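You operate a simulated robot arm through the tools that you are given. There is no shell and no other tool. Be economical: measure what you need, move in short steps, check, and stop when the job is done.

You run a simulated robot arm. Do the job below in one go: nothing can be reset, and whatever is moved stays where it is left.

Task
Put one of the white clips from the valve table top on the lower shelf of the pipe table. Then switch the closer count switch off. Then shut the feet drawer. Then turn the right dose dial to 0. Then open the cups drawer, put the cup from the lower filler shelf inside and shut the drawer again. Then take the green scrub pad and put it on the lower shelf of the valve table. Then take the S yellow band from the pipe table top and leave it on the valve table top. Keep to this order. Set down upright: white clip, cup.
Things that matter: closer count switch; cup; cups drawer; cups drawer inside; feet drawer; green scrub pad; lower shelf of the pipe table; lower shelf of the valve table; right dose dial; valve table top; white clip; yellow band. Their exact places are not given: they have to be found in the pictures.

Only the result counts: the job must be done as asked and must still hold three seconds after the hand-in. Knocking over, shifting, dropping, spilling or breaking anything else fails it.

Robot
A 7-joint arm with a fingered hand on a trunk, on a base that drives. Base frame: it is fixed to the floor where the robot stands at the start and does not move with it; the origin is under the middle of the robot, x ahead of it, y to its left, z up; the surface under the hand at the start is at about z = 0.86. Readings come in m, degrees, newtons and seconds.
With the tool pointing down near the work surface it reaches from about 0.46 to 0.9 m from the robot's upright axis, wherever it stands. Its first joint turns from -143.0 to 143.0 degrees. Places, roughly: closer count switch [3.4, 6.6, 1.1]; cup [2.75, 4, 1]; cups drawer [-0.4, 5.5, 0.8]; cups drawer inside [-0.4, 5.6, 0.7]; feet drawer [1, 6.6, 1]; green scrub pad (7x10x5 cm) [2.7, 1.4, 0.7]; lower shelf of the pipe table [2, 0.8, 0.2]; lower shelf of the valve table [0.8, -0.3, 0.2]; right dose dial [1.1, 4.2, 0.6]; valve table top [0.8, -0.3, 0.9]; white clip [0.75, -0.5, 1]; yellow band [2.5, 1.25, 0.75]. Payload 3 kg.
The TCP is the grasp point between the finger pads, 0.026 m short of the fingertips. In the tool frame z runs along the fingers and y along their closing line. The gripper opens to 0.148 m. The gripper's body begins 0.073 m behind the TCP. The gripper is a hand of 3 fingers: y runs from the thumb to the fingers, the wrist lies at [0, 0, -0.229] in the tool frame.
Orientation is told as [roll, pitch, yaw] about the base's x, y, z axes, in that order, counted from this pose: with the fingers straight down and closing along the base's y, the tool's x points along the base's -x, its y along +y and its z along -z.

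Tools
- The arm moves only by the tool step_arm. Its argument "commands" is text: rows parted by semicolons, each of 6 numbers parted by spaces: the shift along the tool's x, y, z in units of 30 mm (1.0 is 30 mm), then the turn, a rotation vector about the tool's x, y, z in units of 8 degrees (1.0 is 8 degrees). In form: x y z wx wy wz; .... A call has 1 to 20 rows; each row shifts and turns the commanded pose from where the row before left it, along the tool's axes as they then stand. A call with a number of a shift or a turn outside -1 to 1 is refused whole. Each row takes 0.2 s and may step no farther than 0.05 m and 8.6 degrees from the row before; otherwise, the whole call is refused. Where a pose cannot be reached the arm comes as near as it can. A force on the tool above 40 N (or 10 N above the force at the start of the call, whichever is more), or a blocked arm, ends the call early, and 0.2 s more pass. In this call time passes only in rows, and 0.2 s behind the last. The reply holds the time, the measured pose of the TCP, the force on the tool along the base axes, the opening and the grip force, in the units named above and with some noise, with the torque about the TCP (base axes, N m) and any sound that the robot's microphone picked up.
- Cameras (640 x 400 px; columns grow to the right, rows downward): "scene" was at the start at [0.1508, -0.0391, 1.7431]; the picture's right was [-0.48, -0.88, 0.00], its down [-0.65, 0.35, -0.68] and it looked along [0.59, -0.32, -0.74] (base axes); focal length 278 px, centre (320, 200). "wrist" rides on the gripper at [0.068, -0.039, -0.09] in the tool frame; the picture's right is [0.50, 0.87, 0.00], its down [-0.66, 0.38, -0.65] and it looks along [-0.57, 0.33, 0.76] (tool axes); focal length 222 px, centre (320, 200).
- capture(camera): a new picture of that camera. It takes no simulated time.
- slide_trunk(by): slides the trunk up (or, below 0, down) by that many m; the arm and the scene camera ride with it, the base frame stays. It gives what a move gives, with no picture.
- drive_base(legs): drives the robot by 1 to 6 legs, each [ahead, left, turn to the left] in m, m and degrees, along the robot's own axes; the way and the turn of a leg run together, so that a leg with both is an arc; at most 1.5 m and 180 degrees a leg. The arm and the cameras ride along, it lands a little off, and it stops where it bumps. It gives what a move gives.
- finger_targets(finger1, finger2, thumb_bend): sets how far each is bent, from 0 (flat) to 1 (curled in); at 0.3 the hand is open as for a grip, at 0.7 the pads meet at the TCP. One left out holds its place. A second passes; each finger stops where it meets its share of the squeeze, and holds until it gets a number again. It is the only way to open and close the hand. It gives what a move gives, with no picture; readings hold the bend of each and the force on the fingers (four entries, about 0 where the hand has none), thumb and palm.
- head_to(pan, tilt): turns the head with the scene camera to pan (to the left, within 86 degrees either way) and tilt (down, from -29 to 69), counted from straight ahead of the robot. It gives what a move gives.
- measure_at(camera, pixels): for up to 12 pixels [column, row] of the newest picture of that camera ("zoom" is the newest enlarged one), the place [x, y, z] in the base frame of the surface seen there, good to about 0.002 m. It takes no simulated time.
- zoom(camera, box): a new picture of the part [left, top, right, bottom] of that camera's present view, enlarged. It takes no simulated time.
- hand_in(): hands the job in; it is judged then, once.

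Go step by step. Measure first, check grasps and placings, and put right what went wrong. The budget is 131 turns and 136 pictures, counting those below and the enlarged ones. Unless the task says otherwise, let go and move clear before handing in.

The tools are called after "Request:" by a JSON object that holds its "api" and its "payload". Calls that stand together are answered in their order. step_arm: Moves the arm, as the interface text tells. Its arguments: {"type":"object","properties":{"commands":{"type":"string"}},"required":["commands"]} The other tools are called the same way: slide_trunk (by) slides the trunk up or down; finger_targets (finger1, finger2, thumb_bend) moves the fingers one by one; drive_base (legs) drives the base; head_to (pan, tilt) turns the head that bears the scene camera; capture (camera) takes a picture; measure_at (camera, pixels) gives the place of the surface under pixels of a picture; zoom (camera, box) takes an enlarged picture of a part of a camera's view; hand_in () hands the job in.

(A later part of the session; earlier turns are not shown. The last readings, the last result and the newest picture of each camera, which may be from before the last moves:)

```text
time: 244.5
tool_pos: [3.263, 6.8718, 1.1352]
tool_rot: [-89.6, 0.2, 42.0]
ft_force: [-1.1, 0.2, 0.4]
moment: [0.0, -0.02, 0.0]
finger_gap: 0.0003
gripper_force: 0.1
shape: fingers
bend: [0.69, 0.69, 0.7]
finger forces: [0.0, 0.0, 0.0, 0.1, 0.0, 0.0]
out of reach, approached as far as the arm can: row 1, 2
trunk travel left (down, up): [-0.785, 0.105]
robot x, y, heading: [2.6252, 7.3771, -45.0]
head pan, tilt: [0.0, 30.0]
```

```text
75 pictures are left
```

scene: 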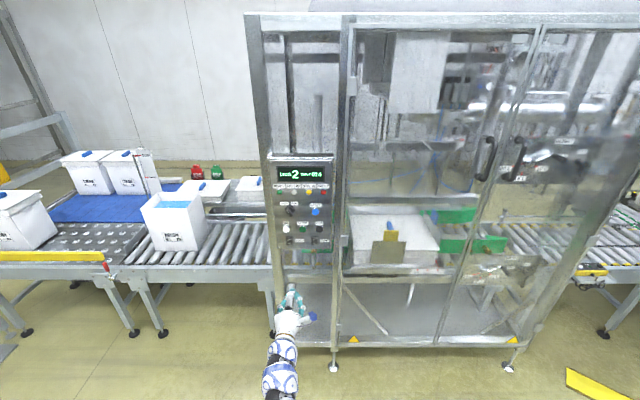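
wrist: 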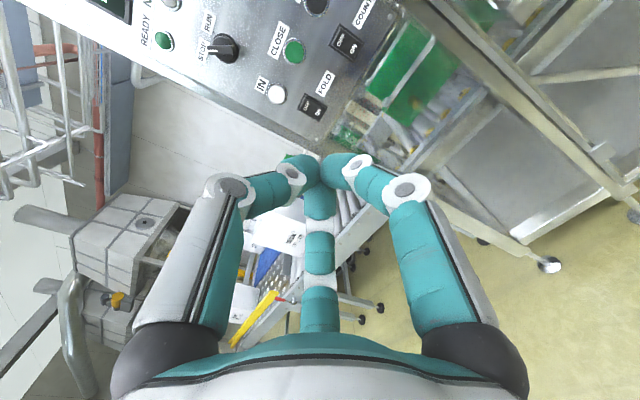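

The hand now points at the panel. I drive 0.2 m closer and re-read.

Request:
{"api": "drive_base", "payload": {"legs": [[0.2, -0.02, 0]]}}

Request:
{"api": "zoom", "payload": {"camera": "scene", "box": [240, 180, 400, 300]}}

Request:
{"api": "measure_at", "payload": {"camera": "zoom", "pixels": [[270, 200], [270, 240], [320, 250], [240, 270]]}}

```text
time: 246.1
tool_pos: [3.3933, 6.7169, 1.1341]
tool_rot: [-89.6, -0.1, 42.0]
ft_force: [0.6, -0.2, 1.1]
moment: [0.02, 0.01, 0.02]
finger_gap: 0.0
gripper_force: 0.1
shape: fingers
bend: [0.69, 0.69, 0.7]
finger forces: [0.0, 0.1, 0.0, 0.1, 0.0, 0.1]
trunk travel left (down, up): [-0.785, 0.105]
robot x, y, heading: [2.7524, 7.2265, -44.9]
head pan, tilt: [0.0, 30.0]
```

```text
3.33 times, centred on (320, 240) of scene
```

zoom: 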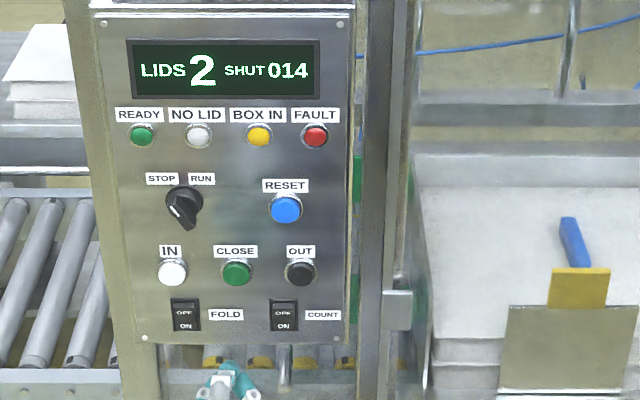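

```text
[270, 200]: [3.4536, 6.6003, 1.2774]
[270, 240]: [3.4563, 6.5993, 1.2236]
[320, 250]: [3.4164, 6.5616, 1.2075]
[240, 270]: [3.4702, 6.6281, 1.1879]
```

Offset to the OFF half: 0.0425 m to the right, ~0.098 m ahead. I shift right, up 6 mm and approach to ~1.5 cm, then check.

Request:
{"api": "step_arm", "payload": {"commands": "0.71 -0.1 0 0 0 0;0.71 -0.1 0 0 0 0;0 0 0.9 0 0 0;0 0 0.9 0 0 0;0 0 0.9 0 0 0"}}

Request:
{"api": "zoom", "payload": {"camera": "scene", "box": [270, 230, 370, 300]}}

Request:
{"api": "zoom", "payload": {"camera": "wrist", "box": [200, 40, 440, 190]}}

```text
time: 247.3
tool_pos: [3.4148, 6.6272, 1.1404]
tool_rot: [-89.5, 0.2, 42.0]
ft_force: [0.4, -0.7, 1.0]
moment: [0.01, 0.0, 0.01]
finger_gap: 0.0002
gripper_force: 0.1
shape: fingers
bend: [0.69, 0.69, 0.7]
finger forces: [0.0, 0.1, 0.0, 0.0, 0.1, 0.0]
trunk travel left (down, up): [-0.785, 0.105]
robot x, y, heading: [2.7554, 7.2198, -45.0]
head pan, tilt: [0.0, 30.0]
```

```text
5.71 times, centred on (320, 265) of scene
```

zoom: 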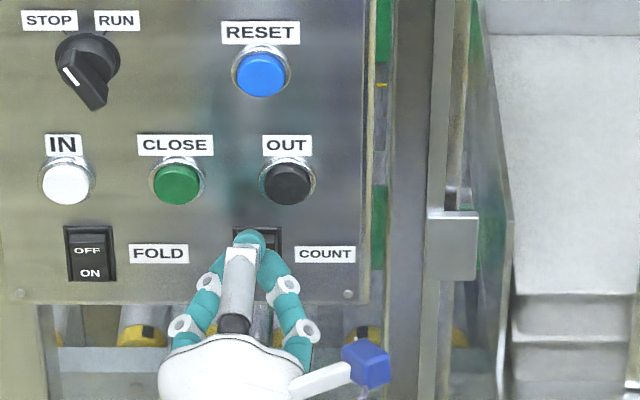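

```text
2.67 times, centred on (320, 115) of wrist
```

zoom: 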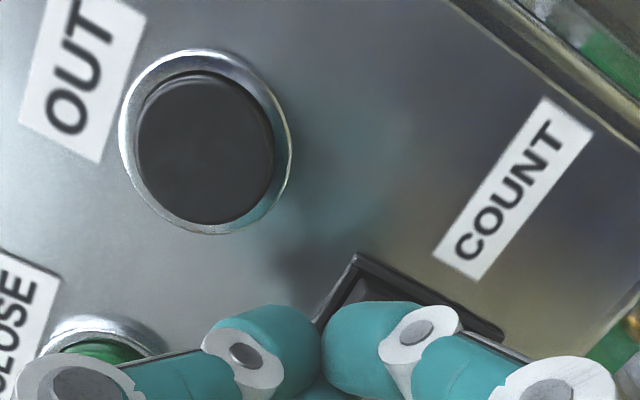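

The tip is just before the OFF half (zoom (250,240)). I nudge right 4 mm and push ~2.4 cm.

Request:
{"api": "step_arm", "payload": {"commands": "0.13 0 0.25 0 0 0;0 0 0.25 0 0 0;0 0 0.2 0 0 0;0 0 0.1 0 0 0"}}

Request:
{"api": "step_arm", "payload": {"commands": "0 0 -0.9 0 0 0;0 0 -0.9 0 0 0;0 0 -0.9 0 0 0;0 0 -0.9 0 0 0"}}

Request:
{"api": "zoom", "payload": {"camera": "scene", "box": [270, 230, 370, 300]}}

```text
time: 248.3
tool_pos: [3.427, 6.6093, 1.1447]
tool_rot: [-89.8, 0.0, 42.0]
ft_force: [-14.1, 14.7, 9.4]
moment: [-0.33, -0.32, 0.08]
finger_gap: 0.0
gripper_force: 12.0
shape: fingers
bend: [0.7, 0.71, 0.7]
finger forces: [0.0, 4.3, 0.0, 0.1, 20.7, 0.1]
trunk travel left (down, up): [-0.785, 0.105]
robot x, y, heading: [2.7558, 7.2219, -45.0]
head pan, tilt: [0.0, 30.0]
```

```text
time: 249.3
tool_pos: [3.3578, 6.6884, 1.1414]
tool_rot: [-89.5, 0.2, 42.1]
ft_force: [-0.5, -0.2, 1.1]
moment: [-0.01, 0.02, 0.03]
finger_gap: 0.0001
gripper_force: 0.0
shape: fingers
bend: [0.7, 0.7, 0.7]
finger forces: [0.1, 0.1, 0.2, 0.1, 0.0, 0.0]
trunk travel left (down, up): [-0.785, 0.105]
robot x, y, heading: [2.7528, 7.2245, -44.9]
head pan, tilt: [0.0, 30.0]
```

```text
5.71 times, centred on (320, 265) of scene
```

zoom: 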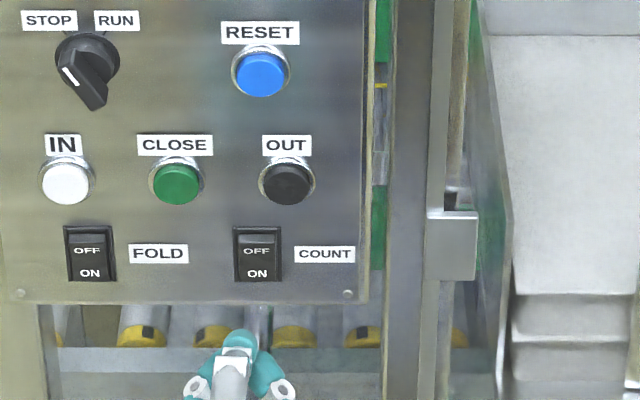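

I zoom closer to compare the two rockers.

Request:
{"api": "zoom", "payload": {"camera": "scene", "box": [276, 264, 326, 284]}}

```text
12.80 times, centred on (301, 274) of scene
```

zoom: 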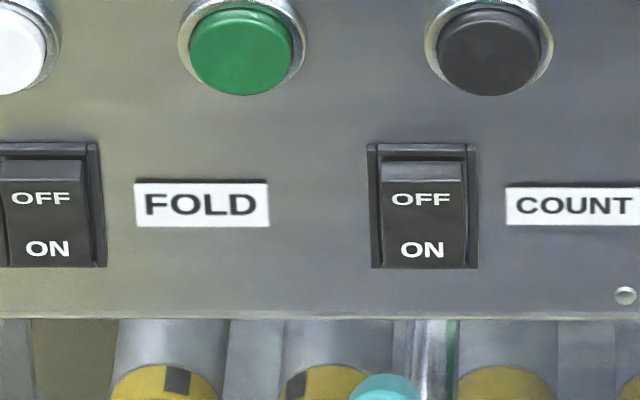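

The rocker has not flipped; the thumb slid up at its edge (z 1.145). I aim 1.1 cm lower and push further.

Request:
{"api": "step_arm", "payload": {"commands": "0 0.36 0.9 0 0 0;0 0 0.9 0 0 0;0 0 0.9 0 0 0;0 0 0.3 0 0 0;0 0 0.2 0 0 0;0 0 0.2 0 0 0;0 0 0.2 0 0 0;0 0 0.2 0 0 0;0 0 0.2 0 0 0"}}

Request:
{"api": "step_arm", "payload": {"commands": "0 0 -0.9 0 0 0;0 0 -0.9 0 0 0;0 0 -0.9 0 0 0;0 0 -0.9 0 0 0"}}

Request:
{"api": "zoom", "payload": {"camera": "scene", "box": [276, 264, 326, 284]}}

```text
time: 250.9
tool_pos: [3.4258, 6.6137, 1.1288]
tool_rot: [-89.4, 0.0, 42.3]
ft_force: [-23.7, 21.4, 0.2]
moment: [0.08, 0.07, -0.12]
finger_gap: 0.0
gripper_force: 20.9
shape: fingers
bend: [0.73, 0.72, 0.69]
finger forces: [22.5, 18.5, 0.0, 0.0, 0.1, 0.0]
trunk travel left (down, up): [-0.785, 0.105]
robot x, y, heading: [2.7548, 7.2245, -44.9]
head pan, tilt: [0.0, 30.0]
stopped in row 7: the force on the tool passed its limit at 47 N (the readings are from after the stop); the commanded pose is now the measured one
```

```text
time: 251.9
tool_pos: [3.3541, 6.6913, 1.1285]
tool_rot: [-89.4, 0.1, 42.2]
ft_force: [0.9, 0.3, 0.1]
moment: [0.02, 0.0, 0.02]
finger_gap: 0.0002
gripper_force: 0.0
shape: fingers
bend: [0.7, 0.7, 0.7]
finger forces: [0.0, 0.1, 0.0, 0.1, 0.1, 0.0]
trunk travel left (down, up): [-0.785, 0.105]
robot x, y, heading: [2.7579, 7.2199, -45.1]
head pan, tilt: [0.0, 30.0]
```

```text
12.80 times, centred on (301, 274) of scene
```

zoom: 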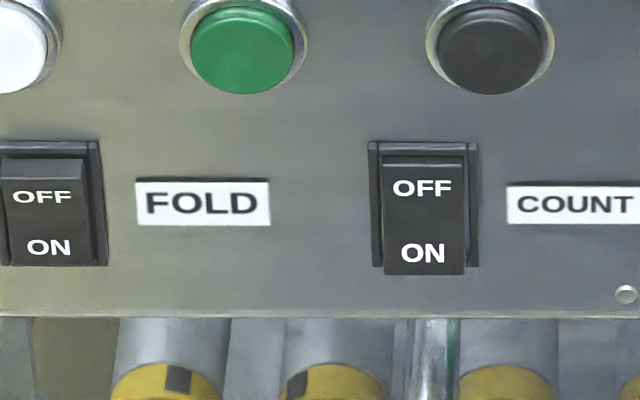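

COUNT is now OFF (top pressed in, bottom standing out). Next the feet drawer: I back off, turn right 90° to face back down the aisle and look at the bench.

Request:
{"api": "drive_base", "payload": {"legs": [[-0.2, 0, 0], [0, 0, -90]]}}

Request:
{"api": "head_to", "payload": {"pan": -50, "tilt": 25}}

Request:
{"api": "capture", "payload": {"camera": "scene"}}

```text
time: 257.4
tool_pos: [2.0789, 6.7682, 1.1299]
tool_rot: [-89.3, 0.0, -47.7]
ft_force: [-0.1, -0.6, 0.8]
moment: [-0.01, -0.02, -0.01]
finger_gap: 0.0004
gripper_force: 0.1
shape: fingers
bend: [0.7, 0.7, 0.7]
finger forces: [0.1, 0.0, 0.0, 0.0, 0.1, 0.0]
trunk travel left (down, up): [-0.785, 0.105]
robot x, y, heading: [2.6117, 7.3683, -135.0]
head pan, tilt: [0.0, 30.0]
```

```text
time: 258.6
tool_pos: [2.0794, 6.7665, 1.1292]
tool_rot: [-89.3, 0.0, -47.8]
ft_force: [-0.3, 0.3, 1.0]
moment: [0.03, 0.02, 0.03]
finger_gap: 0.0005
gripper_force: 0.0
shape: fingers
bend: [0.7, 0.7, 0.7]
finger forces: [0.1, 0.0, 0.0, 0.0, 0.0, 0.0]
trunk travel left (down, up): [-0.785, 0.105]
robot x, y, heading: [2.6108, 7.3699, -135.1]
head pan, tilt: [-50.0, 25.0]
```

```text
68 pictures are left
```

scene: 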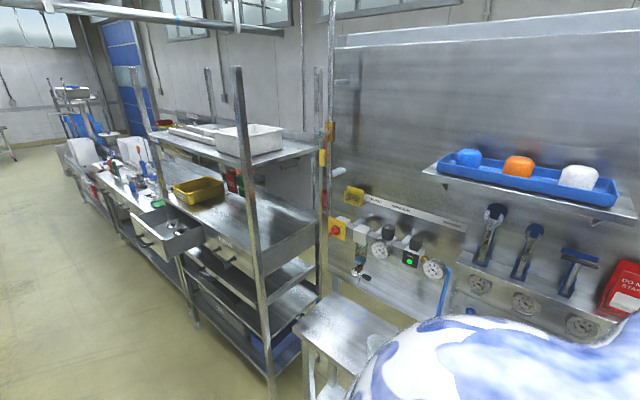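

The open drawer sticks out at (165,230). I zoom and measure it.

Request:
{"api": "zoom", "payload": {"camera": "scene", "box": [90, 160, 270, 290]}}

Request:
{"api": "measure_at", "payload": {"camera": "zoom", "pixels": [[150, 205], [195, 310], [275, 345], [180, 260], [235, 310], [330, 225], [395, 250], [450, 300], [160, 230], [260, 250], [500, 320]]}}

```text
3.08 times, centred on (180, 225) of scene
```

zoom: 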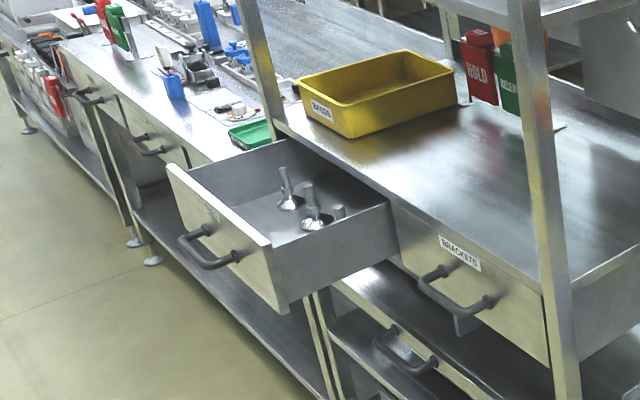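

```text
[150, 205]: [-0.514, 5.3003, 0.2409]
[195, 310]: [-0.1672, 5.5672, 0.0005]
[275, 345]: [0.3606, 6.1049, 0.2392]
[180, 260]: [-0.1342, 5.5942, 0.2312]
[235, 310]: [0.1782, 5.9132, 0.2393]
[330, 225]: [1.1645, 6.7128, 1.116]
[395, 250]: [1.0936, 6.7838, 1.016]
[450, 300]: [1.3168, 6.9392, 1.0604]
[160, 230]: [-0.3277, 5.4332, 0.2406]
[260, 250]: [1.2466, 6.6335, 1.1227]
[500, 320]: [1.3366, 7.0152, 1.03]
```

Request:
{"api": "measure_at", "payload": {"camera": "zoom", "pixels": [[172, 172], [240, 228], [210, 218], [190, 200], [255, 270], [282, 290], [205, 260], [184, 238], [240, 258], [345, 200], [425, 265], [545, 350]]}}

```text
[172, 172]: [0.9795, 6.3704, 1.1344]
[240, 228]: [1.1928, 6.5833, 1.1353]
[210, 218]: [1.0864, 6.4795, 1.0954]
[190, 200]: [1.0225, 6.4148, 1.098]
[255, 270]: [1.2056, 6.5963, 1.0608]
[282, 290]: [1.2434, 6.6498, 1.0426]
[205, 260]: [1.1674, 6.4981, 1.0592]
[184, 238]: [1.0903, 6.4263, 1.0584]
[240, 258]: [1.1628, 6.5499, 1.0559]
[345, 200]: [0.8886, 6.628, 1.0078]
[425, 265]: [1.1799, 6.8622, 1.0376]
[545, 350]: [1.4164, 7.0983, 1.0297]
```

The drawer front spans (0.98,6.37)–(1.24,6.65), z≈1.03–1.135, about 0.21 m open. I drive to in front of it, turning to face it with ~4 cm gap, and verify.

Request:
{"api": "drive_base", "payload": {"legs": [[0.815, 0.23, 0], [0.815, 0.23, 0], [0, 0, -88]]}}

Request:
{"api": "head_to", "payload": {"pan": 0, "tilt": 42}}

Request:
{"api": "capture", "payload": {"camera": "scene"}}

```text
time: 270.9
tool_pos: [1.1885, 6.4161, 1.1294]
tool_rot: [-89.3, 0.0, -137.0]
ft_force: [-0.7, 1.2, 0.2]
moment: [-0.02, 0.01, -0.01]
finger_gap: 0.0002
gripper_force: 0.1
shape: fingers
bend: [0.7, 0.7, 0.7]
finger forces: [0.0, 0.0, 0.1, 0.1, 0.0, 0.1]
trunk travel left (down, up): [-0.785, 0.105]
robot x, y, heading: [1.7979, 5.89, 135.9]
head pan, tilt: [-50.0, 25.0]
```

```text
time: 272.1
tool_pos: [1.1901, 6.4165, 1.1297]
tool_rot: [-89.3, 0.0, -137.0]
ft_force: [0.5, 1.2, 0.2]
moment: [-0.02, 0.0, 0.01]
finger_gap: 0.0002
gripper_force: 0.2
shape: fingers
bend: [0.7, 0.7, 0.7]
finger forces: [0.0, 0.0, 0.0, 0.1, 0.0, 0.0]
trunk travel left (down, up): [-0.785, 0.105]
robot x, y, heading: [1.7954, 5.8917, 135.7]
head pan, tilt: [0.0, 42.0]
```

```text
66 pictures are left
```

scene: 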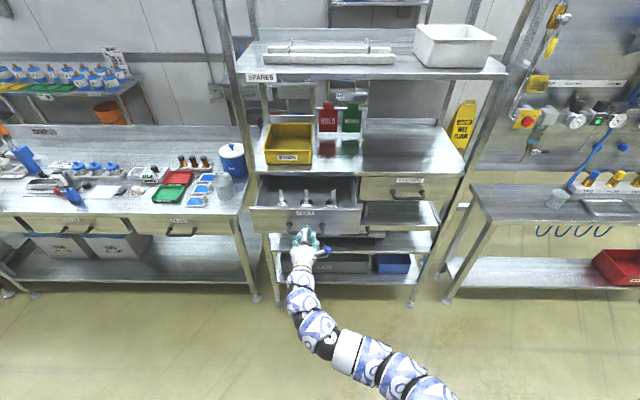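

The fingertips point at the drawer's middle, ~0.1 m off. I lower 2.5 cm and drive ahead 0.27 m to push it in.

Request:
{"api": "slide_trunk", "payload": {"by": -0.025}}

Request:
{"api": "drive_base", "payload": {"legs": [[0.27, 0, 0]]}}

Request:
{"api": "step_arm", "payload": {"commands": "0 0 0.3 0 0 0;0 0 0.3 0 0 0;0 0 0.3 0 0 0;0 0 0.3 0 0 0;0 0 0.3 0 0 0"}}

Request:
{"api": "capture", "payload": {"camera": "scene"}}

```text
time: 272.8
tool_pos: [1.1909, 6.4163, 1.1041]
tool_rot: [-89.3, 0.1, -137.0]
ft_force: [-0.1, -0.2, 0.1]
moment: [0.0, 0.01, 0.01]
finger_gap: 0.0001
gripper_force: 0.0
shape: fingers
bend: [0.7, 0.7, 0.7]
finger forces: [0.1, 0.1, 0.0, 0.1, 0.1, 0.0]
trunk travel left (down, up): [-0.76, 0.13]
robot x, y, heading: [1.794, 5.8901, 135.7]
head pan, tilt: [0.0, 42.0]
```

```text
time: 274.7
tool_pos: [0.9994, 6.6069, 1.1036]
tool_rot: [-89.4, 0.0, -137.5]
ft_force: [-0.3, -0.6, 0.7]
moment: [-0.01, 0.03, 0.01]
finger_gap: 0.0003
gripper_force: 0.0
shape: fingers
bend: [0.7, 0.7, 0.7]
finger forces: [0.1, 0.0, 0.0, 0.1, 0.0, 0.0]
trunk travel left (down, up): [-0.76, 0.13]
robot x, y, heading: [1.6044, 6.0771, 135.3]
head pan, tilt: [0.0, 42.0]
```

```text
time: 275.7
tool_pos: [0.9788, 6.6276, 1.1029]
tool_rot: [-89.3, 0.0, -137.1]
ft_force: [29.4, -22.9, 2.6]
moment: [0.08, 0.09, -0.09]
finger_gap: 0.0
gripper_force: 22.8
shape: fingers
bend: [0.72, 0.71, 0.71]
finger forces: [15.5, 10.8, 0.1, 0.1, 20.4, 0.0]
trunk travel left (down, up): [-0.76, 0.13]
robot x, y, heading: [1.6025, 6.0798, 135.3]
head pan, tilt: [0.0, 42.0]
stopped in row 5: the force on the tool passed its limit at 52 N (the readings are from after the stop); the commanded pose is now the measured one
```

```text
65 pictures are left
```

scene: 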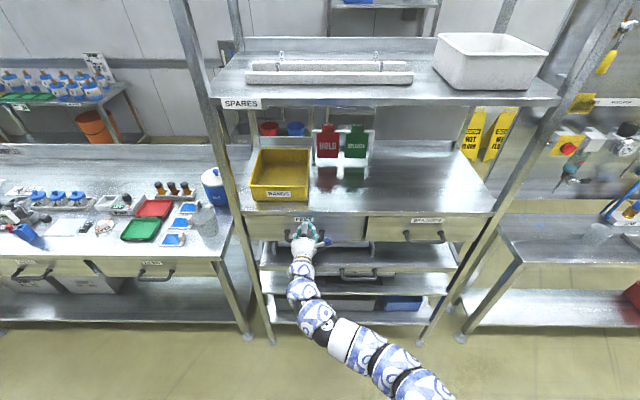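

The feet drawer is flush with its neighbour; the force peaked at its stop. Now to the right dose dial: I back off, turn left, and drive down the aisle, looking left.

Request:
{"api": "drive_base", "payload": {"legs": [[-0.2, 0, 0], [0, 0, 90], [0.7, -0.2, 0], [0.7, -0.2, 0]]}}

Request:
{"api": "head_to", "payload": {"pan": 75, "tilt": 35}}

Request:
{"api": "capture", "payload": {"camera": "scene"}}

```text
time: 288.2
tool_pos: [-0.0517, 4.5856, 1.1004]
tool_rot: [-89.1, 0.0, -46.7]
ft_force: [0.3, -0.3, 0.1]
moment: [0.03, 0.0, 0.01]
finger_gap: 0.0002
gripper_force: 0.2
shape: fingers
bend: [0.69, 0.7, 0.7]
finger forces: [0.1, 0.1, 0.0, 0.1, 0.0, 0.0]
trunk travel left (down, up): [-0.76, 0.13]
robot x, y, heading: [0.4966, 5.2207, -133.9]
head pan, tilt: [0.0, 42.0]
```

```text
time: 289.7
tool_pos: [-0.0514, 4.5861, 1.1007]
tool_rot: [-89.1, -0.1, -46.8]
ft_force: [-0.3, -0.1, -0.1]
moment: [0.01, 0.0, 0.02]
finger_gap: 0.0002
gripper_force: 0.1
shape: fingers
bend: [0.69, 0.7, 0.7]
finger forces: [0.0, 0.1, 0.0, 0.2, 0.0, 0.1]
trunk travel left (down, up): [-0.76, 0.13]
robot x, y, heading: [0.4953, 5.2189, -134.2]
head pan, tilt: [75.0, 35.0]
```

```text
64 pictures are left
```

scene: 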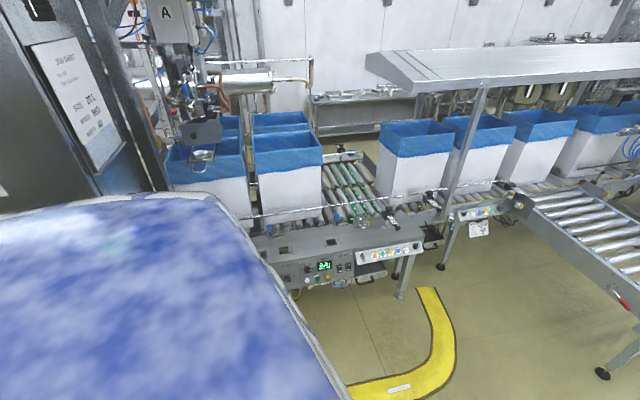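

The panel with a green display is at (320,265). I turn left to face it and look.

Request:
{"api": "drive_base", "payload": {"legs": [[0, 0, 88], [0, -0.2, 0]]}}

Request:
{"api": "head_to", "payload": {"pan": -5, "tilt": 50}}

Request:
{"api": "capture", "payload": {"camera": "scene"}}

```text
time: 294.9
tool_pos: [0.9373, 4.4943, 1.1017]
tool_rot: [-89.1, -0.1, 39.1]
ft_force: [-0.3, -0.1, 0.7]
moment: [0.01, -0.01, 0.01]
finger_gap: 0.0001
gripper_force: 0.0
shape: fingers
bend: [0.69, 0.7, 0.7]
finger forces: [0.0, 0.0, 0.1, 0.1, 0.1, 0.0]
trunk travel left (down, up): [-0.76, 0.13]
robot x, y, heading: [0.3464, 5.091, -48.6]
head pan, tilt: [75.0, 35.0]
```

```text
time: 296.5
tool_pos: [0.9377, 4.4948, 1.1026]
tool_rot: [-89.1, 0.1, 39.0]
ft_force: [-0.9, -0.6, 0.9]
moment: [0.0, 0.03, -0.02]
finger_gap: 0.0003
gripper_force: 0.0
shape: fingers
bend: [0.69, 0.7, 0.7]
finger forces: [0.1, 0.1, 0.0, 0.1, 0.0, 0.1]
trunk travel left (down, up): [-0.76, 0.13]
robot x, y, heading: [0.3497, 5.0841, -48.4]
head pan, tilt: [-5.0, 50.0]
```

```text
63 pictures are left
```

scene: 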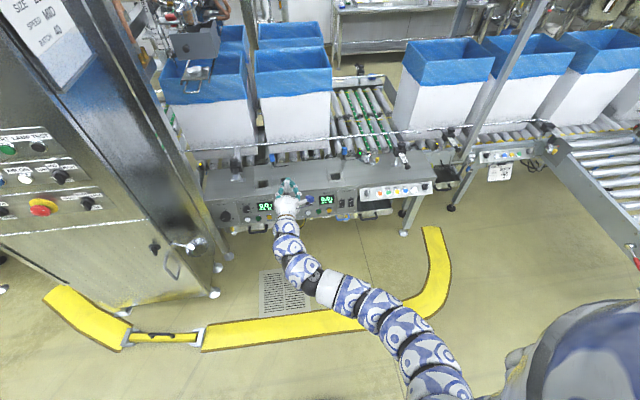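

I zoom on the dose panel.

Request:
{"api": "zoom", "payload": {"camera": "scene", "box": [205, 175, 365, 235]}}

Request:
{"api": "zoom", "payload": {"camera": "scene", "box": [290, 185, 360, 229]}}

```text
4.00 times, centred on (285, 205) of scene
```

zoom: 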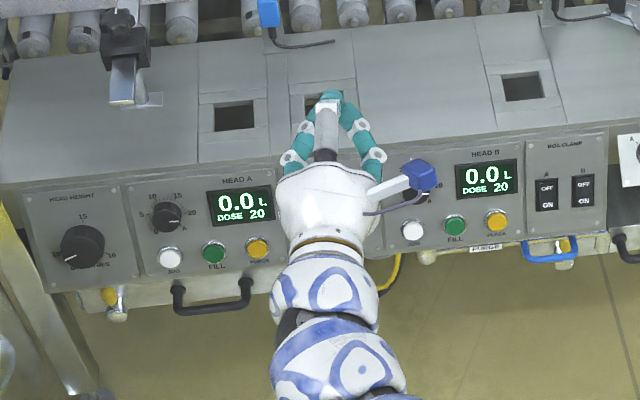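

```text
9.09 times, centred on (325, 207) of scene
```

zoom: 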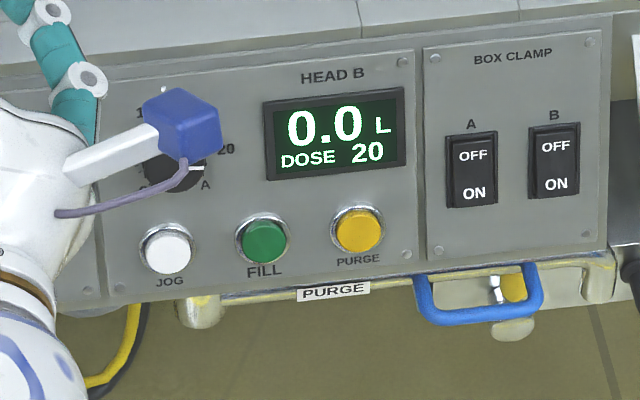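

The right (HEAD B) dial is hidden behind the wrist camera bracket; display reads DOSE 20. I move the hand 10 cm left and look again.

Request:
{"api": "step_arm", "payload": {"commands": "-0.9 0 -0.4 0 0 0;-0.9 0 -0.4 0 0 0;-0.9 0 -0.4 0 0 0;-0.9 0 -0.4 0 0 0"}}

Request:
{"api": "zoom", "payload": {"camera": "scene", "box": [285, 185, 355, 229]}}

Request:
{"api": "measure_at", "payload": {"camera": "zoom", "pixels": [[222, 160], [190, 90], [280, 250], [210, 200], [350, 270], [440, 80], [600, 150], [460, 260], [320, 80], [600, 50], [170, 265]]}}

```text
time: 297.5
tool_pos: [0.9914, 4.6017, 1.103]
tool_rot: [-89.0, 0.0, 39.0]
ft_force: [-0.3, 0.3, -0.4]
moment: [0.0, 0.01, 0.01]
finger_gap: 0.0003
gripper_force: 0.1
shape: fingers
bend: [0.69, 0.7, 0.7]
finger forces: [0.0, 0.1, 0.0, 0.0, 0.0, 0.0]
trunk travel left (down, up): [-0.76, 0.13]
robot x, y, heading: [0.3461, 5.0843, -48.6]
head pan, tilt: [-5.0, 50.0]
```

```text
9.09 times, centred on (320, 207) of scene
```

zoom: 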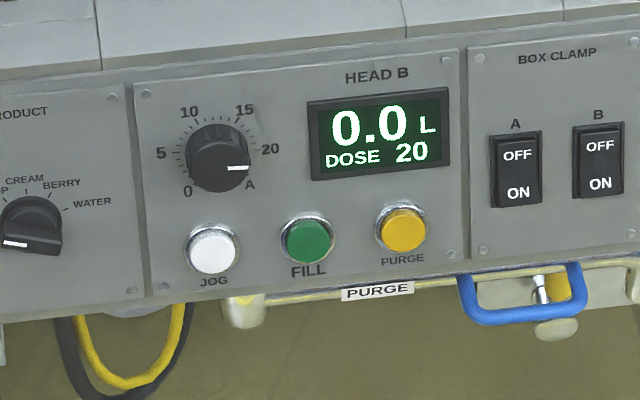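

```text
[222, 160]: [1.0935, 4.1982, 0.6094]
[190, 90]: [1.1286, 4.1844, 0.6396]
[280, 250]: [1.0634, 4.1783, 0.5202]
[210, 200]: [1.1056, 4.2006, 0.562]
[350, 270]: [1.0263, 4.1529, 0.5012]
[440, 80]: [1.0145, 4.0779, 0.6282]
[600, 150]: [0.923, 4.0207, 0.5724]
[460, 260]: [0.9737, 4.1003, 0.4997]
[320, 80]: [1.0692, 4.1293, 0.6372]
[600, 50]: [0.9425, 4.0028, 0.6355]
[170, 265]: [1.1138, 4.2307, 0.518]
```

Dial B at zoom (218,160): knob ⌀≈4 cm, protruding 2.2 cm on a panel tilted 20°, pointer at 20 and 0 at lower left (≈220° counter-clockwise). I check how near the yellow floor ramp is before moving closer.

Request:
{"api": "capture", "payload": {"camera": "scene"}}

Request:
{"api": "measure_at", "payload": {"camera": "scene", "pixels": [[250, 345], [250, 322], [440, 280], [350, 320], [120, 325], [425, 230], [400, 310], [420, 315]]}}

```text
59 pictures are left
```

scene: 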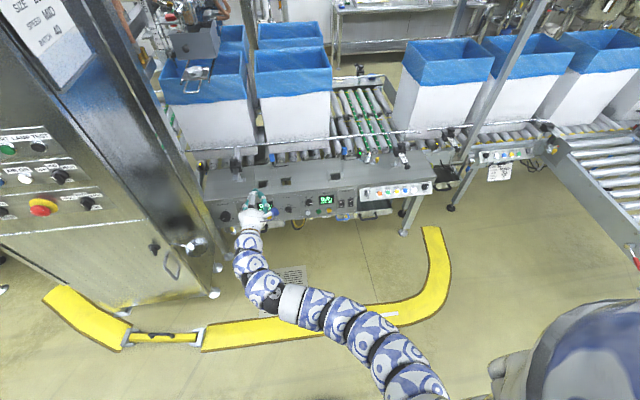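

```text
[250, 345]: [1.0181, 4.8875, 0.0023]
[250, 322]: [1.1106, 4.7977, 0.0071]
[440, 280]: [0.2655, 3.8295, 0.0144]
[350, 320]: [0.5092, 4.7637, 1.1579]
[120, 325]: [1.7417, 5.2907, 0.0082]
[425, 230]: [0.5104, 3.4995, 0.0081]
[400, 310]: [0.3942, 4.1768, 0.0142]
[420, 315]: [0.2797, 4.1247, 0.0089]
```

The yellow strip is flat floor (n≈-2.83). I lower the trunk 0.45, turn 5° and shift the base so that the hand stands ~10 cm in front of the dial.

Request:
{"api": "slide_trunk", "payload": {"by": -0.4}}

Request:
{"api": "slide_trunk", "payload": {"by": -0.05}}

Request:
{"api": "drive_base", "payload": {"legs": [[0, 0, 5.3], [0.1, -0.276, 0], [0.11, 0, 0]]}}

Request:
{"api": "finger_targets", "payload": {"finger1": 0.5, "finger2": 0.5, "thumb_bend": 0.5}}

Request:
{"api": "step_arm", "payload": {"commands": "0 0 0 -0.83 0 0;0 0 0 -0.83 0 0;0 0 0 -0.83 0 0"}}

Request:
{"api": "capture", "payload": {"camera": "wrist"}}

```text
time: 301.3
tool_pos: [0.9914, 4.6013, 0.7019]
tool_rot: [-89.0, 0.0, 39.1]
ft_force: [0.3, -0.1, -0.4]
moment: [0.01, -0.03, -0.02]
finger_gap: 0.0003
gripper_force: 0.1
shape: fingers
bend: [0.69, 0.7, 0.7]
finger forces: [0.1, 0.0, 0.0, 0.0, 0.1, 0.0]
trunk travel left (down, up): [-0.36, 0.53]
robot x, y, heading: [0.3481, 5.0831, -48.2]
head pan, tilt: [-5.0, 50.0]
```

```text
time: 302.2
tool_pos: [0.9912, 4.6009, 0.6517]
tool_rot: [-89.1, 0.0, 39.2]
ft_force: [-0.5, 0.2, -0.1]
moment: [0.05, 0.03, -0.01]
finger_gap: 0.0
gripper_force: 0.0
shape: fingers
bend: [0.69, 0.7, 0.7]
finger forces: [0.0, 0.1, 0.1, 0.0, 0.0, 0.0]
trunk travel left (down, up): [-0.31, 0.58]
robot x, y, heading: [0.3511, 5.091, -48.3]
head pan, tilt: [-5.0, 50.0]
```

```text
time: 305.6
tool_pos: [1.0026, 4.3167, 0.6526]
tool_rot: [-89.2, -0.1, 44.3]
ft_force: [-0.1, 0.4, 0.0]
moment: [-0.02, 0.03, 0.01]
finger_gap: 0.0004
gripper_force: 0.0
shape: fingers
bend: [0.69, 0.7, 0.7]
finger forces: [0.0, 0.1, 0.0, 0.0, 0.0, 0.0]
trunk travel left (down, up): [-0.31, 0.58]
robot x, y, heading: [0.3157, 4.7375, -43.2]
head pan, tilt: [-5.0, 50.0]
```

```text
time: 306.6
tool_pos: [1.0024, 4.3169, 0.6521]
tool_rot: [-89.1, 0.1, 44.3]
ft_force: [0.6, -0.2, -1.3]
moment: [-0.04, -0.01, 0.04]
finger_gap: 0.0617
gripper_force: 0.1
shape: fingers
bend: [0.5, 0.5, 0.5]
finger forces: [0.0, 0.1, 0.0, 0.1, 0.0, 0.1]
trunk travel left (down, up): [-0.31, 0.58]
robot x, y, heading: [0.3144, 4.7401, -43.3]
head pan, tilt: [-5.0, 50.0]
```

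```text
time: 307.4
tool_pos: [1.0025, 4.3159, 0.6518]
tool_rot: [-69.0, 0.0, 44.4]
ft_force: [-0.2, 0.6, -0.2]
moment: [0.01, -0.01, 0.01]
finger_gap: 0.0614
gripper_force: 0.2
shape: fingers
bend: [0.5, 0.5, 0.5]
finger forces: [0.1, 0.0, 0.0, 0.1, 0.0, 0.0]
trunk travel left (down, up): [-0.31, 0.58]
robot x, y, heading: [0.3189, 4.7424, -43.4]
head pan, tilt: [-5.0, 50.0]
```

```text
58 pictures are left
```

wrist: 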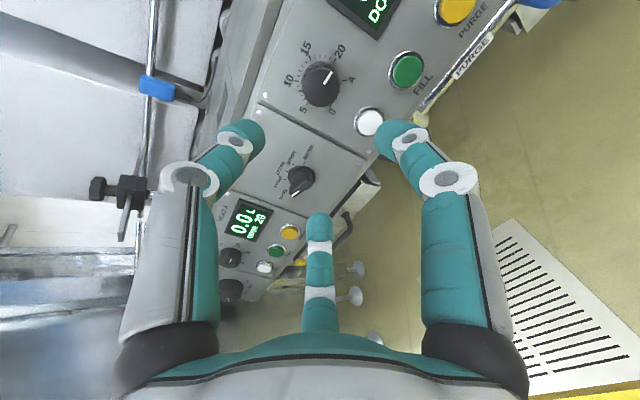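

The dial is at wrist (320,88). I measure it and the panel here for accuracy.

Request:
{"api": "measure_at", "payload": {"camera": "wrist", "pixels": [[322, 88], [305, 85], [338, 90], [322, 70], [322, 104], [285, 65], [380, 20], [330, 130], [275, 110], [345, 50], [372, 122], [350, 165]]}}

Request:
{"api": "zoom", "payload": {"camera": "wrist", "box": [260, 20, 420, 140]}}

```text
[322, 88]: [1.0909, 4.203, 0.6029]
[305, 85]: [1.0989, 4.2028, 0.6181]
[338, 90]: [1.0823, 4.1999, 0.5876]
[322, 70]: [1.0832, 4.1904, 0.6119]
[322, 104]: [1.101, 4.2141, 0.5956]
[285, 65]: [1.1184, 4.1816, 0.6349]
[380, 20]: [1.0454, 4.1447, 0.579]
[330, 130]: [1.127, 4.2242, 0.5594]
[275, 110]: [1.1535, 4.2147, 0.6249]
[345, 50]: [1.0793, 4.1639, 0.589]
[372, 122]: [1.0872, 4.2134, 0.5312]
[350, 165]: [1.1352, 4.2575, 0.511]
```

```text
3.33 times, centred on (340, 80) of wrist
```

zoom: 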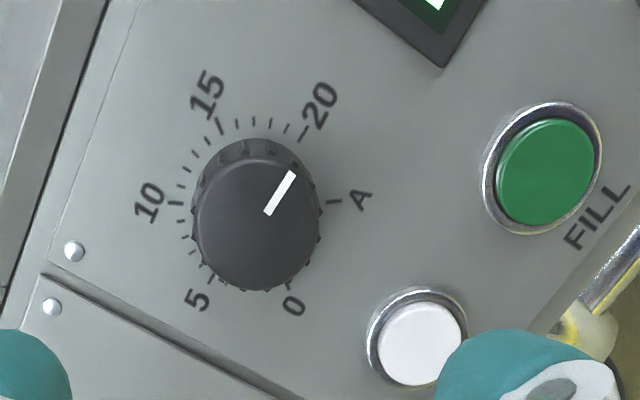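

Knob face centre ≈(1.091,4.202,0.604); scale steps are 60° per 5 L, so 240° counter-clockwise in total. I centre, advance half way and pre-turn the hand 45° clockwise, with fingers at 0.53.

Request:
{"api": "finger_targets", "payload": {"finger1": 0.53, "finger2": 0.53, "thumb_bend": 0.53}}

Request:
{"api": "step_arm", "payload": {"commands": "0.54 -0.19 0 0 0 0;0 0 0.8 0 0 0;0 0 0.8 0 0 0;0 0 0.8 0 0 0;0 0 0 0 0 0.9375;0 0 0 0 0 0.9375;0 0 0 0 0 0.9375;0 0 0 0 0 0.9375;0 0 0 0 0 0.9375;0 0 0 0 0 0.9375"}}

Request:
{"api": "capture", "payload": {"camera": "wrist"}}

```text
time: 308.4
tool_pos: [1.0026, 4.3166, 0.6535]
tool_rot: [-69.2, 0.0, 44.3]
ft_force: [-0.2, 0.5, 0.5]
moment: [0.0, 0.0, -0.03]
finger_gap: 0.0527
gripper_force: 0.1
shape: fingers
bend: [0.53, 0.53, 0.53]
finger forces: [0.0, 0.0, 0.1, 0.1, 0.1, 0.0]
trunk travel left (down, up): [-0.31, 0.58]
robot x, y, heading: [0.3196, 4.7432, -43.1]
head pan, tilt: [-5.0, 50.0]
```

```text
time: 310.6
tool_pos: [1.0391, 4.256, 0.6318]
tool_rot: [-61.8, -41.5, 24.7]
ft_force: [-0.5, -0.1, 1.0]
moment: [0.02, 0.01, 0.0]
finger_gap: 0.0525
gripper_force: 0.0
shape: fingers
bend: [0.53, 0.53, 0.53]
finger forces: [0.1, 0.1, 0.0, 0.0, 0.0, 0.0]
trunk travel left (down, up): [-0.31, 0.58]
robot x, y, heading: [0.3112, 4.7433, -43.1]
head pan, tilt: [-5.0, 50.0]
```

```text
56 pictures are left
```

wrist: 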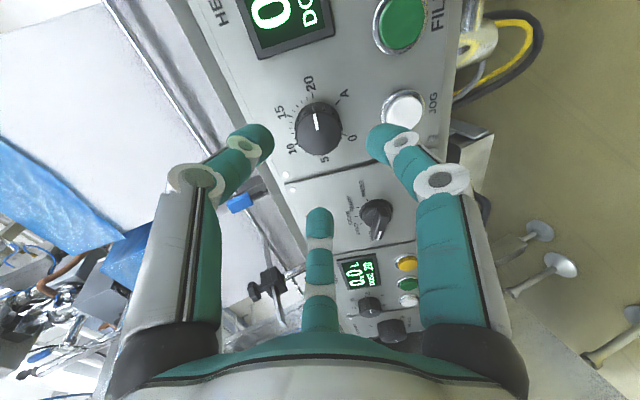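

Centred and free. I advance the remaining 7 cm and grip the knob.

Request:
{"api": "step_arm", "payload": {"commands": "0 0 0.6 0 0 0;0 0 0.6 0 0 0;0 0 0.6 0 0 0;0 0 0.48 0 0 0"}}

Request:
{"api": "finger_targets", "payload": {"finger1": 0.75, "finger2": 0.75, "thumb_bend": 0.75}}

Request:
{"api": "capture", "payload": {"camera": "wrist"}}

```text
time: 311.6
tool_pos: [1.0832, 4.211, 0.6077]
tool_rot: [-61.8, -41.4, 24.8]
ft_force: [-2.2, 2.4, 0.3]
moment: [0.01, -0.04, 0.15]
finger_gap: 0.0527
gripper_force: 2.4
shape: fingers
bend: [0.53, 0.53, 0.53]
finger forces: [0.1, 3.6, 0.0, 0.0, 0.4, 0.0]
trunk travel left (down, up): [-0.31, 0.58]
robot x, y, heading: [0.3149, 4.7419, -43.0]
head pan, tilt: [-5.0, 50.0]
```

```text
time: 312.6
tool_pos: [1.083, 4.2095, 0.6086]
tool_rot: [-61.9, -41.4, 24.7]
ft_force: [0.5, -9.5, 7.1]
moment: [-0.13, -0.12, -0.09]
finger_gap: 0.0261
gripper_force: 17.3
shape: fingers
bend: [0.61, 0.6, 0.64]
finger forces: [7.7, 8.7, 0.1, 0.0, 18.9, 0.1]
trunk travel left (down, up): [-0.31, 0.58]
robot x, y, heading: [0.3183, 4.7426, -42.9]
head pan, tilt: [-5.0, 50.0]
```

```text
55 pictures are left
```

wrist: 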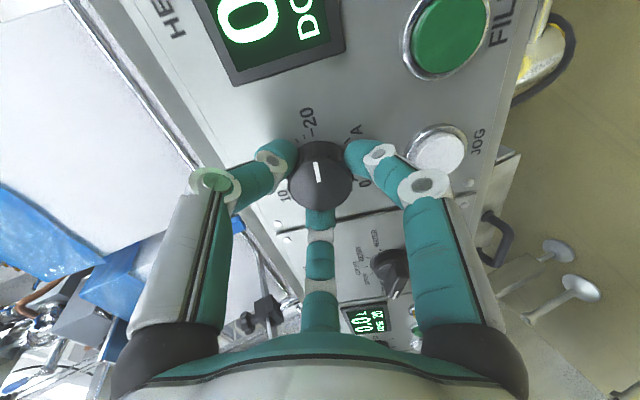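

Gripped. I turn counter-clockwise by 120°.

Request:
{"api": "step_arm", "payload": {"commands": "0 0 0 0 0 -1;0 0 0 0 0 -1;0 0 0 0 0 -1;0 0 0 0 0 -1;0 0 0 0 0 -1;0 0 0 0 0 -1;0 0 0 0 0 -1;0 0 0 0 0 -1;0 0 0 0 0 -1;0 0 0 0 0 -1;0 0 0 0 0 -1;0 0 0 0 0 -1;0 0 0 0 0 -1;0 0 0 0 0 -1;0 0 0 0 0 -1"}}

Request:
{"api": "zoom", "payload": {"camera": "scene", "box": [250, 120, 410, 220]}}

```text
time: 315.5
tool_pos: [1.0984, 4.2099, 0.6333]
tool_rot: [-55.0, 56.7, 76.9]
ft_force: [-44.4, 40.5, 3.1]
moment: [2.47, 2.71, -0.27]
finger_gap: 0.0
gripper_force: 31.3
shape: fingers
bend: [0.68, 0.44, 0.74]
finger forces: [0.0, 62.6, 0.1, 0.0, 0.0, 0.0]
out of reach, approached as far as the arm can: row 14
trunk travel left (down, up): [-0.31, 0.58]
robot x, y, heading: [0.3181, 4.7466, -42.8]
head pan, tilt: [-5.0, 50.0]
stopped in row 14: the force on the tool passed its limit at 74 N (the readings are from after the stop); the commanded pose is now the measured one
```

```text
4.00 times, centred on (330, 170) of scene
```

zoom: 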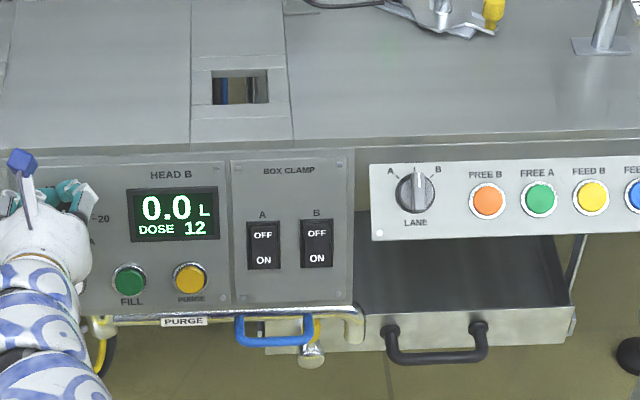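

Dose moved to 12, then the wrist hit its turning limit (~-55°) and slipped. I open the fingers and back off.

Request:
{"api": "finger_targets", "payload": {"finger1": 0.5, "finger2": 0.5, "thumb_bend": 0.5}}

Request:
{"api": "step_arm", "payload": {"commands": "0 0 -0.9 0 0 0;0 0 -0.9 0 0 0;0 0 -0.9 0 0 0"}}

Request:
{"api": "capture", "payload": {"camera": "wrist"}}

```text
time: 316.5
tool_pos: [1.0983, 4.2061, 0.638]
tool_rot: [-55.3, 57.0, 76.2]
ft_force: [-37.9, 43.4, 16.9]
moment: [1.83, 2.06, -0.43]
finger_gap: 0.05
gripper_force: 32.8
shape: fingers
bend: [0.56, 0.4, 0.5]
finger forces: [11.2, 54.6, 0.0, 0.1, 0.1, 0.1]
trunk travel left (down, up): [-0.31, 0.58]
robot x, y, heading: [0.3167, 4.7429, -43.1]
head pan, tilt: [-5.0, 50.0]
```

```text
time: 317.3
tool_pos: [1.0427, 4.2568, 0.6597]
tool_rot: [-55.0, 56.8, 76.4]
ft_force: [0.1, 0.3, 0.4]
moment: [0.02, 0.01, 0.01]
finger_gap: 0.0619
gripper_force: 0.1
shape: fingers
bend: [0.5, 0.49, 0.5]
finger forces: [0.0, 0.0, 0.0, 0.0, 0.0, 0.0]
trunk travel left (down, up): [-0.31, 0.58]
robot x, y, heading: [0.3169, 4.7415, -43.0]
head pan, tilt: [-5.0, 50.0]
```

```text
53 pictures are left
```

wrist: 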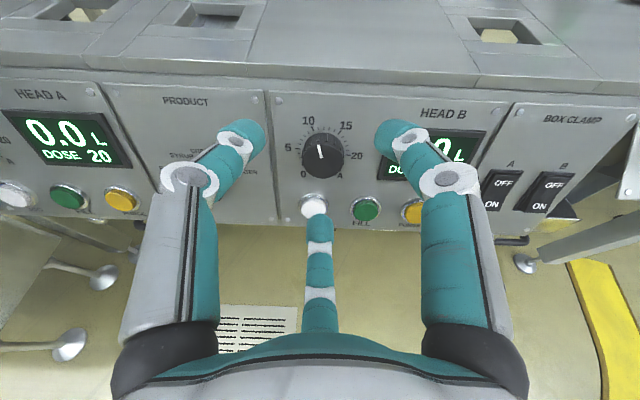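

Knob reads ~12, everything else intact. I recentre and turn the hand clockwise by ~165° to get the travel for the remaining 144°.

Request:
{"api": "step_arm", "payload": {"commands": "-0.81 0.64 0 0 0 0;0 0 0 0 0 1;0 0 0 0 0 1;0 0 0 0 0 1;0 0 0 0 0 1;0 0 0 0 0 1;0 0 0 0 0 1;0 0 0 0 0 1;0 0 0 0 0 1;0 0 0 0 0 1;0 0 0 0 0 1;0 0 0 0 0 1;0 0 0 0 0 1;0 0 0 0 0 1;0 0 0 0 0 1;0 0 0 0 0 1;0 0 0 0 0 1;0 0 0 0 0 1;0 0 0 0 0 1;0 0 0 0 0 1"}}

Request:
{"api": "finger_targets", "payload": {"finger1": 0.53, "finger2": 0.53, "thumb_bend": 0.53}}

Request:
{"api": "capture", "payload": {"camera": "wrist"}}

```text
time: 321.5
tool_pos: [1.0321, 4.2599, 0.6318]
tool_rot: [0.9, -71.7, -45.0]
ft_force: [0.0, 0.1, -0.6]
moment: [0.03, -0.01, 0.02]
finger_gap: 0.0618
gripper_force: 0.0
shape: fingers
bend: [0.5, 0.49, 0.5]
finger forces: [0.0, 0.0, 0.1, 0.0, 0.0, 0.1]
trunk travel left (down, up): [-0.31, 0.58]
robot x, y, heading: [0.3179, 4.743, -43.0]
head pan, tilt: [-5.0, 50.0]
```

```text
time: 322.5
tool_pos: [1.0321, 4.2603, 0.6311]
tool_rot: [0.6, -71.8, -44.5]
ft_force: [0.7, -0.3, -1.1]
moment: [0.0, 0.02, 0.01]
finger_gap: 0.0527
gripper_force: 0.0
shape: fingers
bend: [0.53, 0.53, 0.53]
finger forces: [0.0, 0.1, 0.0, 0.0, 0.0, 0.0]
trunk travel left (down, up): [-0.31, 0.58]
robot x, y, heading: [0.3135, 4.7436, -43.0]
head pan, tilt: [-5.0, 50.0]
```

```text
52 pictures are left
```

wrist: 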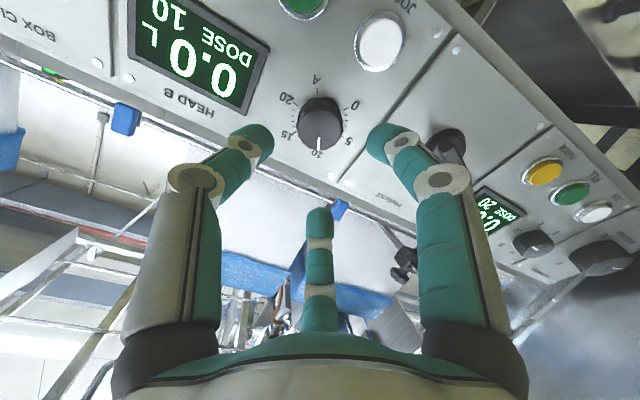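

Dose now 10; 120° more to go, within the wrist range. I advance 7.6 cm, grip and turn 120° counter-clockwise.

Request:
{"api": "step_arm", "payload": {"commands": "0 0 0.65 0 0 0;0 0 0.65 0 0 0;0 0 0.65 0 0 0;0 0 0.58 0 0 0"}}

Request:
{"api": "finger_targets", "payload": {"finger1": 0.75, "finger2": 0.75, "thumb_bend": 0.75}}

Request:
{"api": "step_arm", "payload": {"commands": "0 0 0 0 0 -1;0 0 0 0 0 -1;0 0 0 0 0 -1;0 0 0 0 0 -1;0 0 0 0 0 -1;0 0 0 0 0 -1;0 0 0 0 0 -1;0 0 0 0 0 -1;0 0 0 0 0 -1;0 0 0 0 0 -1;0 0 0 0 0 -1;0 0 0 0 0 -1;0 0 0 0 0 -1;0 0 0 0 0 -1;0 0 0 0 0 -1"}}

Request:
{"api": "zoom", "payload": {"camera": "scene", "box": [230, 150, 330, 212]}}

```text
time: 323.5
tool_pos: [1.0849, 4.2118, 0.6082]
tool_rot: [0.7, -71.8, -44.5]
ft_force: [-13.7, 10.6, 3.9]
moment: [-0.03, 0.22, -0.76]
finger_gap: 0.0529
gripper_force: 8.9
shape: fingers
bend: [0.53, 0.53, 0.53]
finger forces: [0.1, 0.0, 0.0, 0.0, 17.4, 0.1]
trunk travel left (down, up): [-0.31, 0.58]
robot x, y, heading: [0.3178, 4.742, -43.0]
head pan, tilt: [-5.0, 50.0]
```

```text
time: 324.5
tool_pos: [1.0834, 4.2092, 0.6069]
tool_rot: [0.6, -71.8, -44.5]
ft_force: [-8.7, -6.6, 1.4]
moment: [-0.1, 0.03, -0.23]
finger_gap: 0.027
gripper_force: 18.5
shape: fingers
bend: [0.61, 0.6, 0.64]
finger forces: [8.3, 9.2, 0.0, 0.1, 19.8, 0.1]
trunk travel left (down, up): [-0.31, 0.58]
robot x, y, heading: [0.3181, 4.7429, -42.9]
head pan, tilt: [-5.0, 50.0]
```

```text
time: 327.7
tool_pos: [1.0833, 4.2109, 0.6068]
tool_rot: [-69.2, 28.3, 56.3]
ft_force: [9.7, -6.8, 5.5]
moment: [0.01, -0.12, -0.06]
finger_gap: 0.0274
gripper_force: 17.5
shape: fingers
bend: [0.61, 0.61, 0.63]
finger forces: [7.9, 9.2, 0.0, 0.1, 17.3, 0.1]
trunk travel left (down, up): [-0.31, 0.58]
robot x, y, heading: [0.3174, 4.7423, -43.0]
head pan, tilt: [-5.0, 50.0]
```

```text
6.40 times, centred on (280, 181) of scene
```

zoom: 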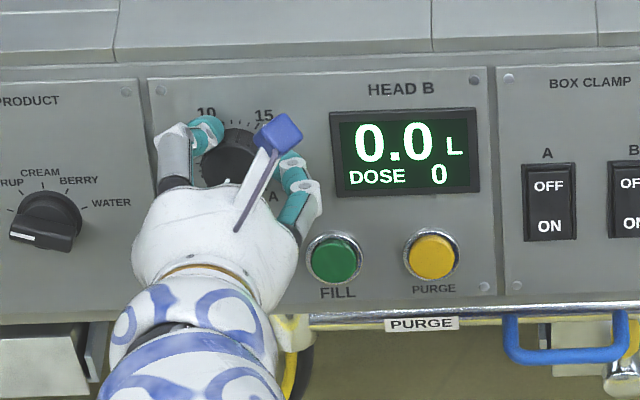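

DOSE 0. I release, back away and verify.

Request:
{"api": "finger_targets", "payload": {"finger1": 0.52, "finger2": 0.52, "thumb_bend": 0.52}}

Request:
{"api": "step_arm", "payload": {"commands": "0 0 -0.9 0 0 0;0 0 -0.9 0 0 0;0 0 -0.9 0 0 0;0 0 -0.9 0 0 0;0 0 -0.9 0 0 0"}}

Request:
{"api": "zoom", "payload": {"camera": "scene", "box": [220, 140, 340, 215]}}

```text
time: 328.7
tool_pos: [1.0838, 4.2114, 0.6073]
tool_rot: [-69.2, 28.2, 56.3]
ft_force: [-2.7, 5.0, 0.8]
moment: [0.02, 0.04, -0.19]
finger_gap: 0.0535
gripper_force: 3.0
shape: fingers
bend: [0.53, 0.52, 0.52]
finger forces: [5.6, 0.0, 0.0, 0.1, 0.1, 0.1]
trunk travel left (down, up): [-0.31, 0.58]
robot x, y, heading: [0.3168, 4.7417, -43.1]
head pan, tilt: [-5.0, 50.0]
```

```text
time: 329.9
tool_pos: [0.9908, 4.2988, 0.6475]
tool_rot: [-69.1, 28.2, 56.3]
ft_force: [0.1, -0.4, 0.5]
moment: [0.01, 0.02, 0.03]
finger_gap: 0.0551
gripper_force: 0.0
shape: fingers
bend: [0.52, 0.52, 0.52]
finger forces: [0.1, 0.0, 0.0, 0.1, 0.0, 0.0]
trunk travel left (down, up): [-0.31, 0.58]
robot x, y, heading: [0.3187, 4.7414, -43.1]
head pan, tilt: [-5.0, 50.0]
```

```text
5.33 times, centred on (280, 178) of scene
```

zoom: 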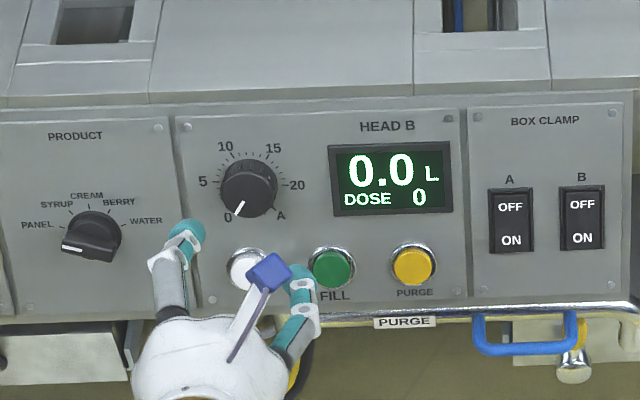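

The dial points at 0 and the display confirms it. Next the cups drawer: I straighten the hand, raise the trunk, turn right to the bench and look.

Request:
{"api": "step_arm", "payload": {"commands": "0 0 0 0 0 0.94;0 0 0 0 0 0.94;0 0 0 0 0 0.94;0 0 0 0 0 0.94;0 0 0 0.77 0 0;0 0 0 0.77 0 0;0 0 0 0.77 0 0"}}

Request:
{"api": "slide_trunk", "payload": {"by": 0.2}}

Request:
{"api": "drive_base", "payload": {"legs": [[-0.08, 0, 0], [0, 0, -92], [0, 0, -91]]}}

Request:
{"api": "head_to", "payload": {"pan": 0, "tilt": 40}}

Request:
{"api": "capture", "payload": {"camera": "scene"}}

```text
time: 331.5
tool_pos: [0.9921, 4.2986, 0.6499]
tool_rot: [-90.4, -0.3, 45.8]
ft_force: [-0.9, 0.0, 0.1]
moment: [-0.03, -0.04, -0.01]
finger_gap: 0.0552
gripper_force: 0.1
shape: fingers
bend: [0.52, 0.52, 0.52]
finger forces: [0.0, 0.0, 0.0, 0.0, 0.1, 0.0]
trunk travel left (down, up): [-0.31, 0.58]
robot x, y, heading: [0.3146, 4.7441, -43.3]
head pan, tilt: [-5.0, 50.0]
```

```text
time: 333.7
tool_pos: [0.9919, 4.2989, 0.8499]
tool_rot: [-90.2, -0.3, 46.0]
ft_force: [0.3, -0.8, -0.4]
moment: [0.0, 0.01, 0.03]
finger_gap: 0.0552
gripper_force: 0.1
shape: fingers
bend: [0.52, 0.52, 0.52]
finger forces: [0.0, 0.1, 0.0, 0.1, 0.1, 0.0]
trunk travel left (down, up): [-0.51, 0.38]
robot x, y, heading: [0.3151, 4.7416, -42.7]
head pan, tilt: [-5.0, 50.0]
```

```text
time: 342.2
tool_pos: [-0.4269, 5.2161, 0.8516]
tool_rot: [-90.4, -0.4, -131.9]
ft_force: [20.1, -12.6, 0.9]
moment: [0.61, 0.88, -0.21]
finger_gap: 0.0543
gripper_force: 12.4
shape: fingers
bend: [0.52, 0.52, 0.51]
finger forces: [0.0, 0.0, 0.0, 0.0, 24.0, 0.1]
trunk travel left (down, up): [-0.51, 0.38]
robot x, y, heading: [0.2606, 4.7948, 138.3]
head pan, tilt: [-5.0, 50.0]
stopped in leg 3: the force on the tool passed its limit at 47 N (the readings are from after the stop); the commanded pose is now the measured one
```

```text
time: 342.9
tool_pos: [-0.4268, 5.216, 0.8515]
tool_rot: [-90.5, -0.3, -131.9]
ft_force: [27.5, -16.9, 0.3]
moment: [0.74, 1.15, -0.37]
finger_gap: 0.054
gripper_force: 15.7
shape: fingers
bend: [0.52, 0.52, 0.51]
finger forces: [0.0, 0.1, 0.0, 0.1, 31.7, 0.0]
trunk travel left (down, up): [-0.51, 0.38]
robot x, y, heading: [0.2578, 4.7929, 137.9]
head pan, tilt: [0.0, 40.0]
```

```text
49 pictures are left
```

scene: 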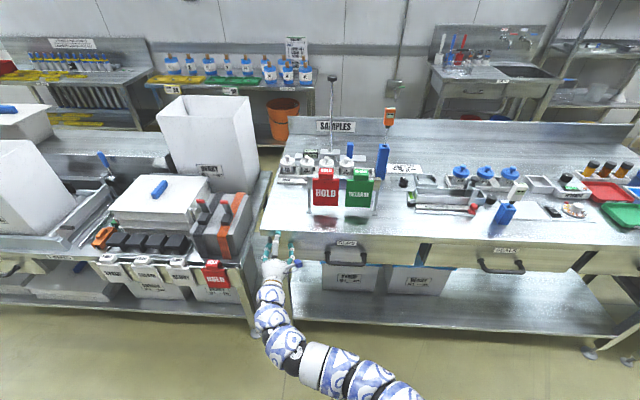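

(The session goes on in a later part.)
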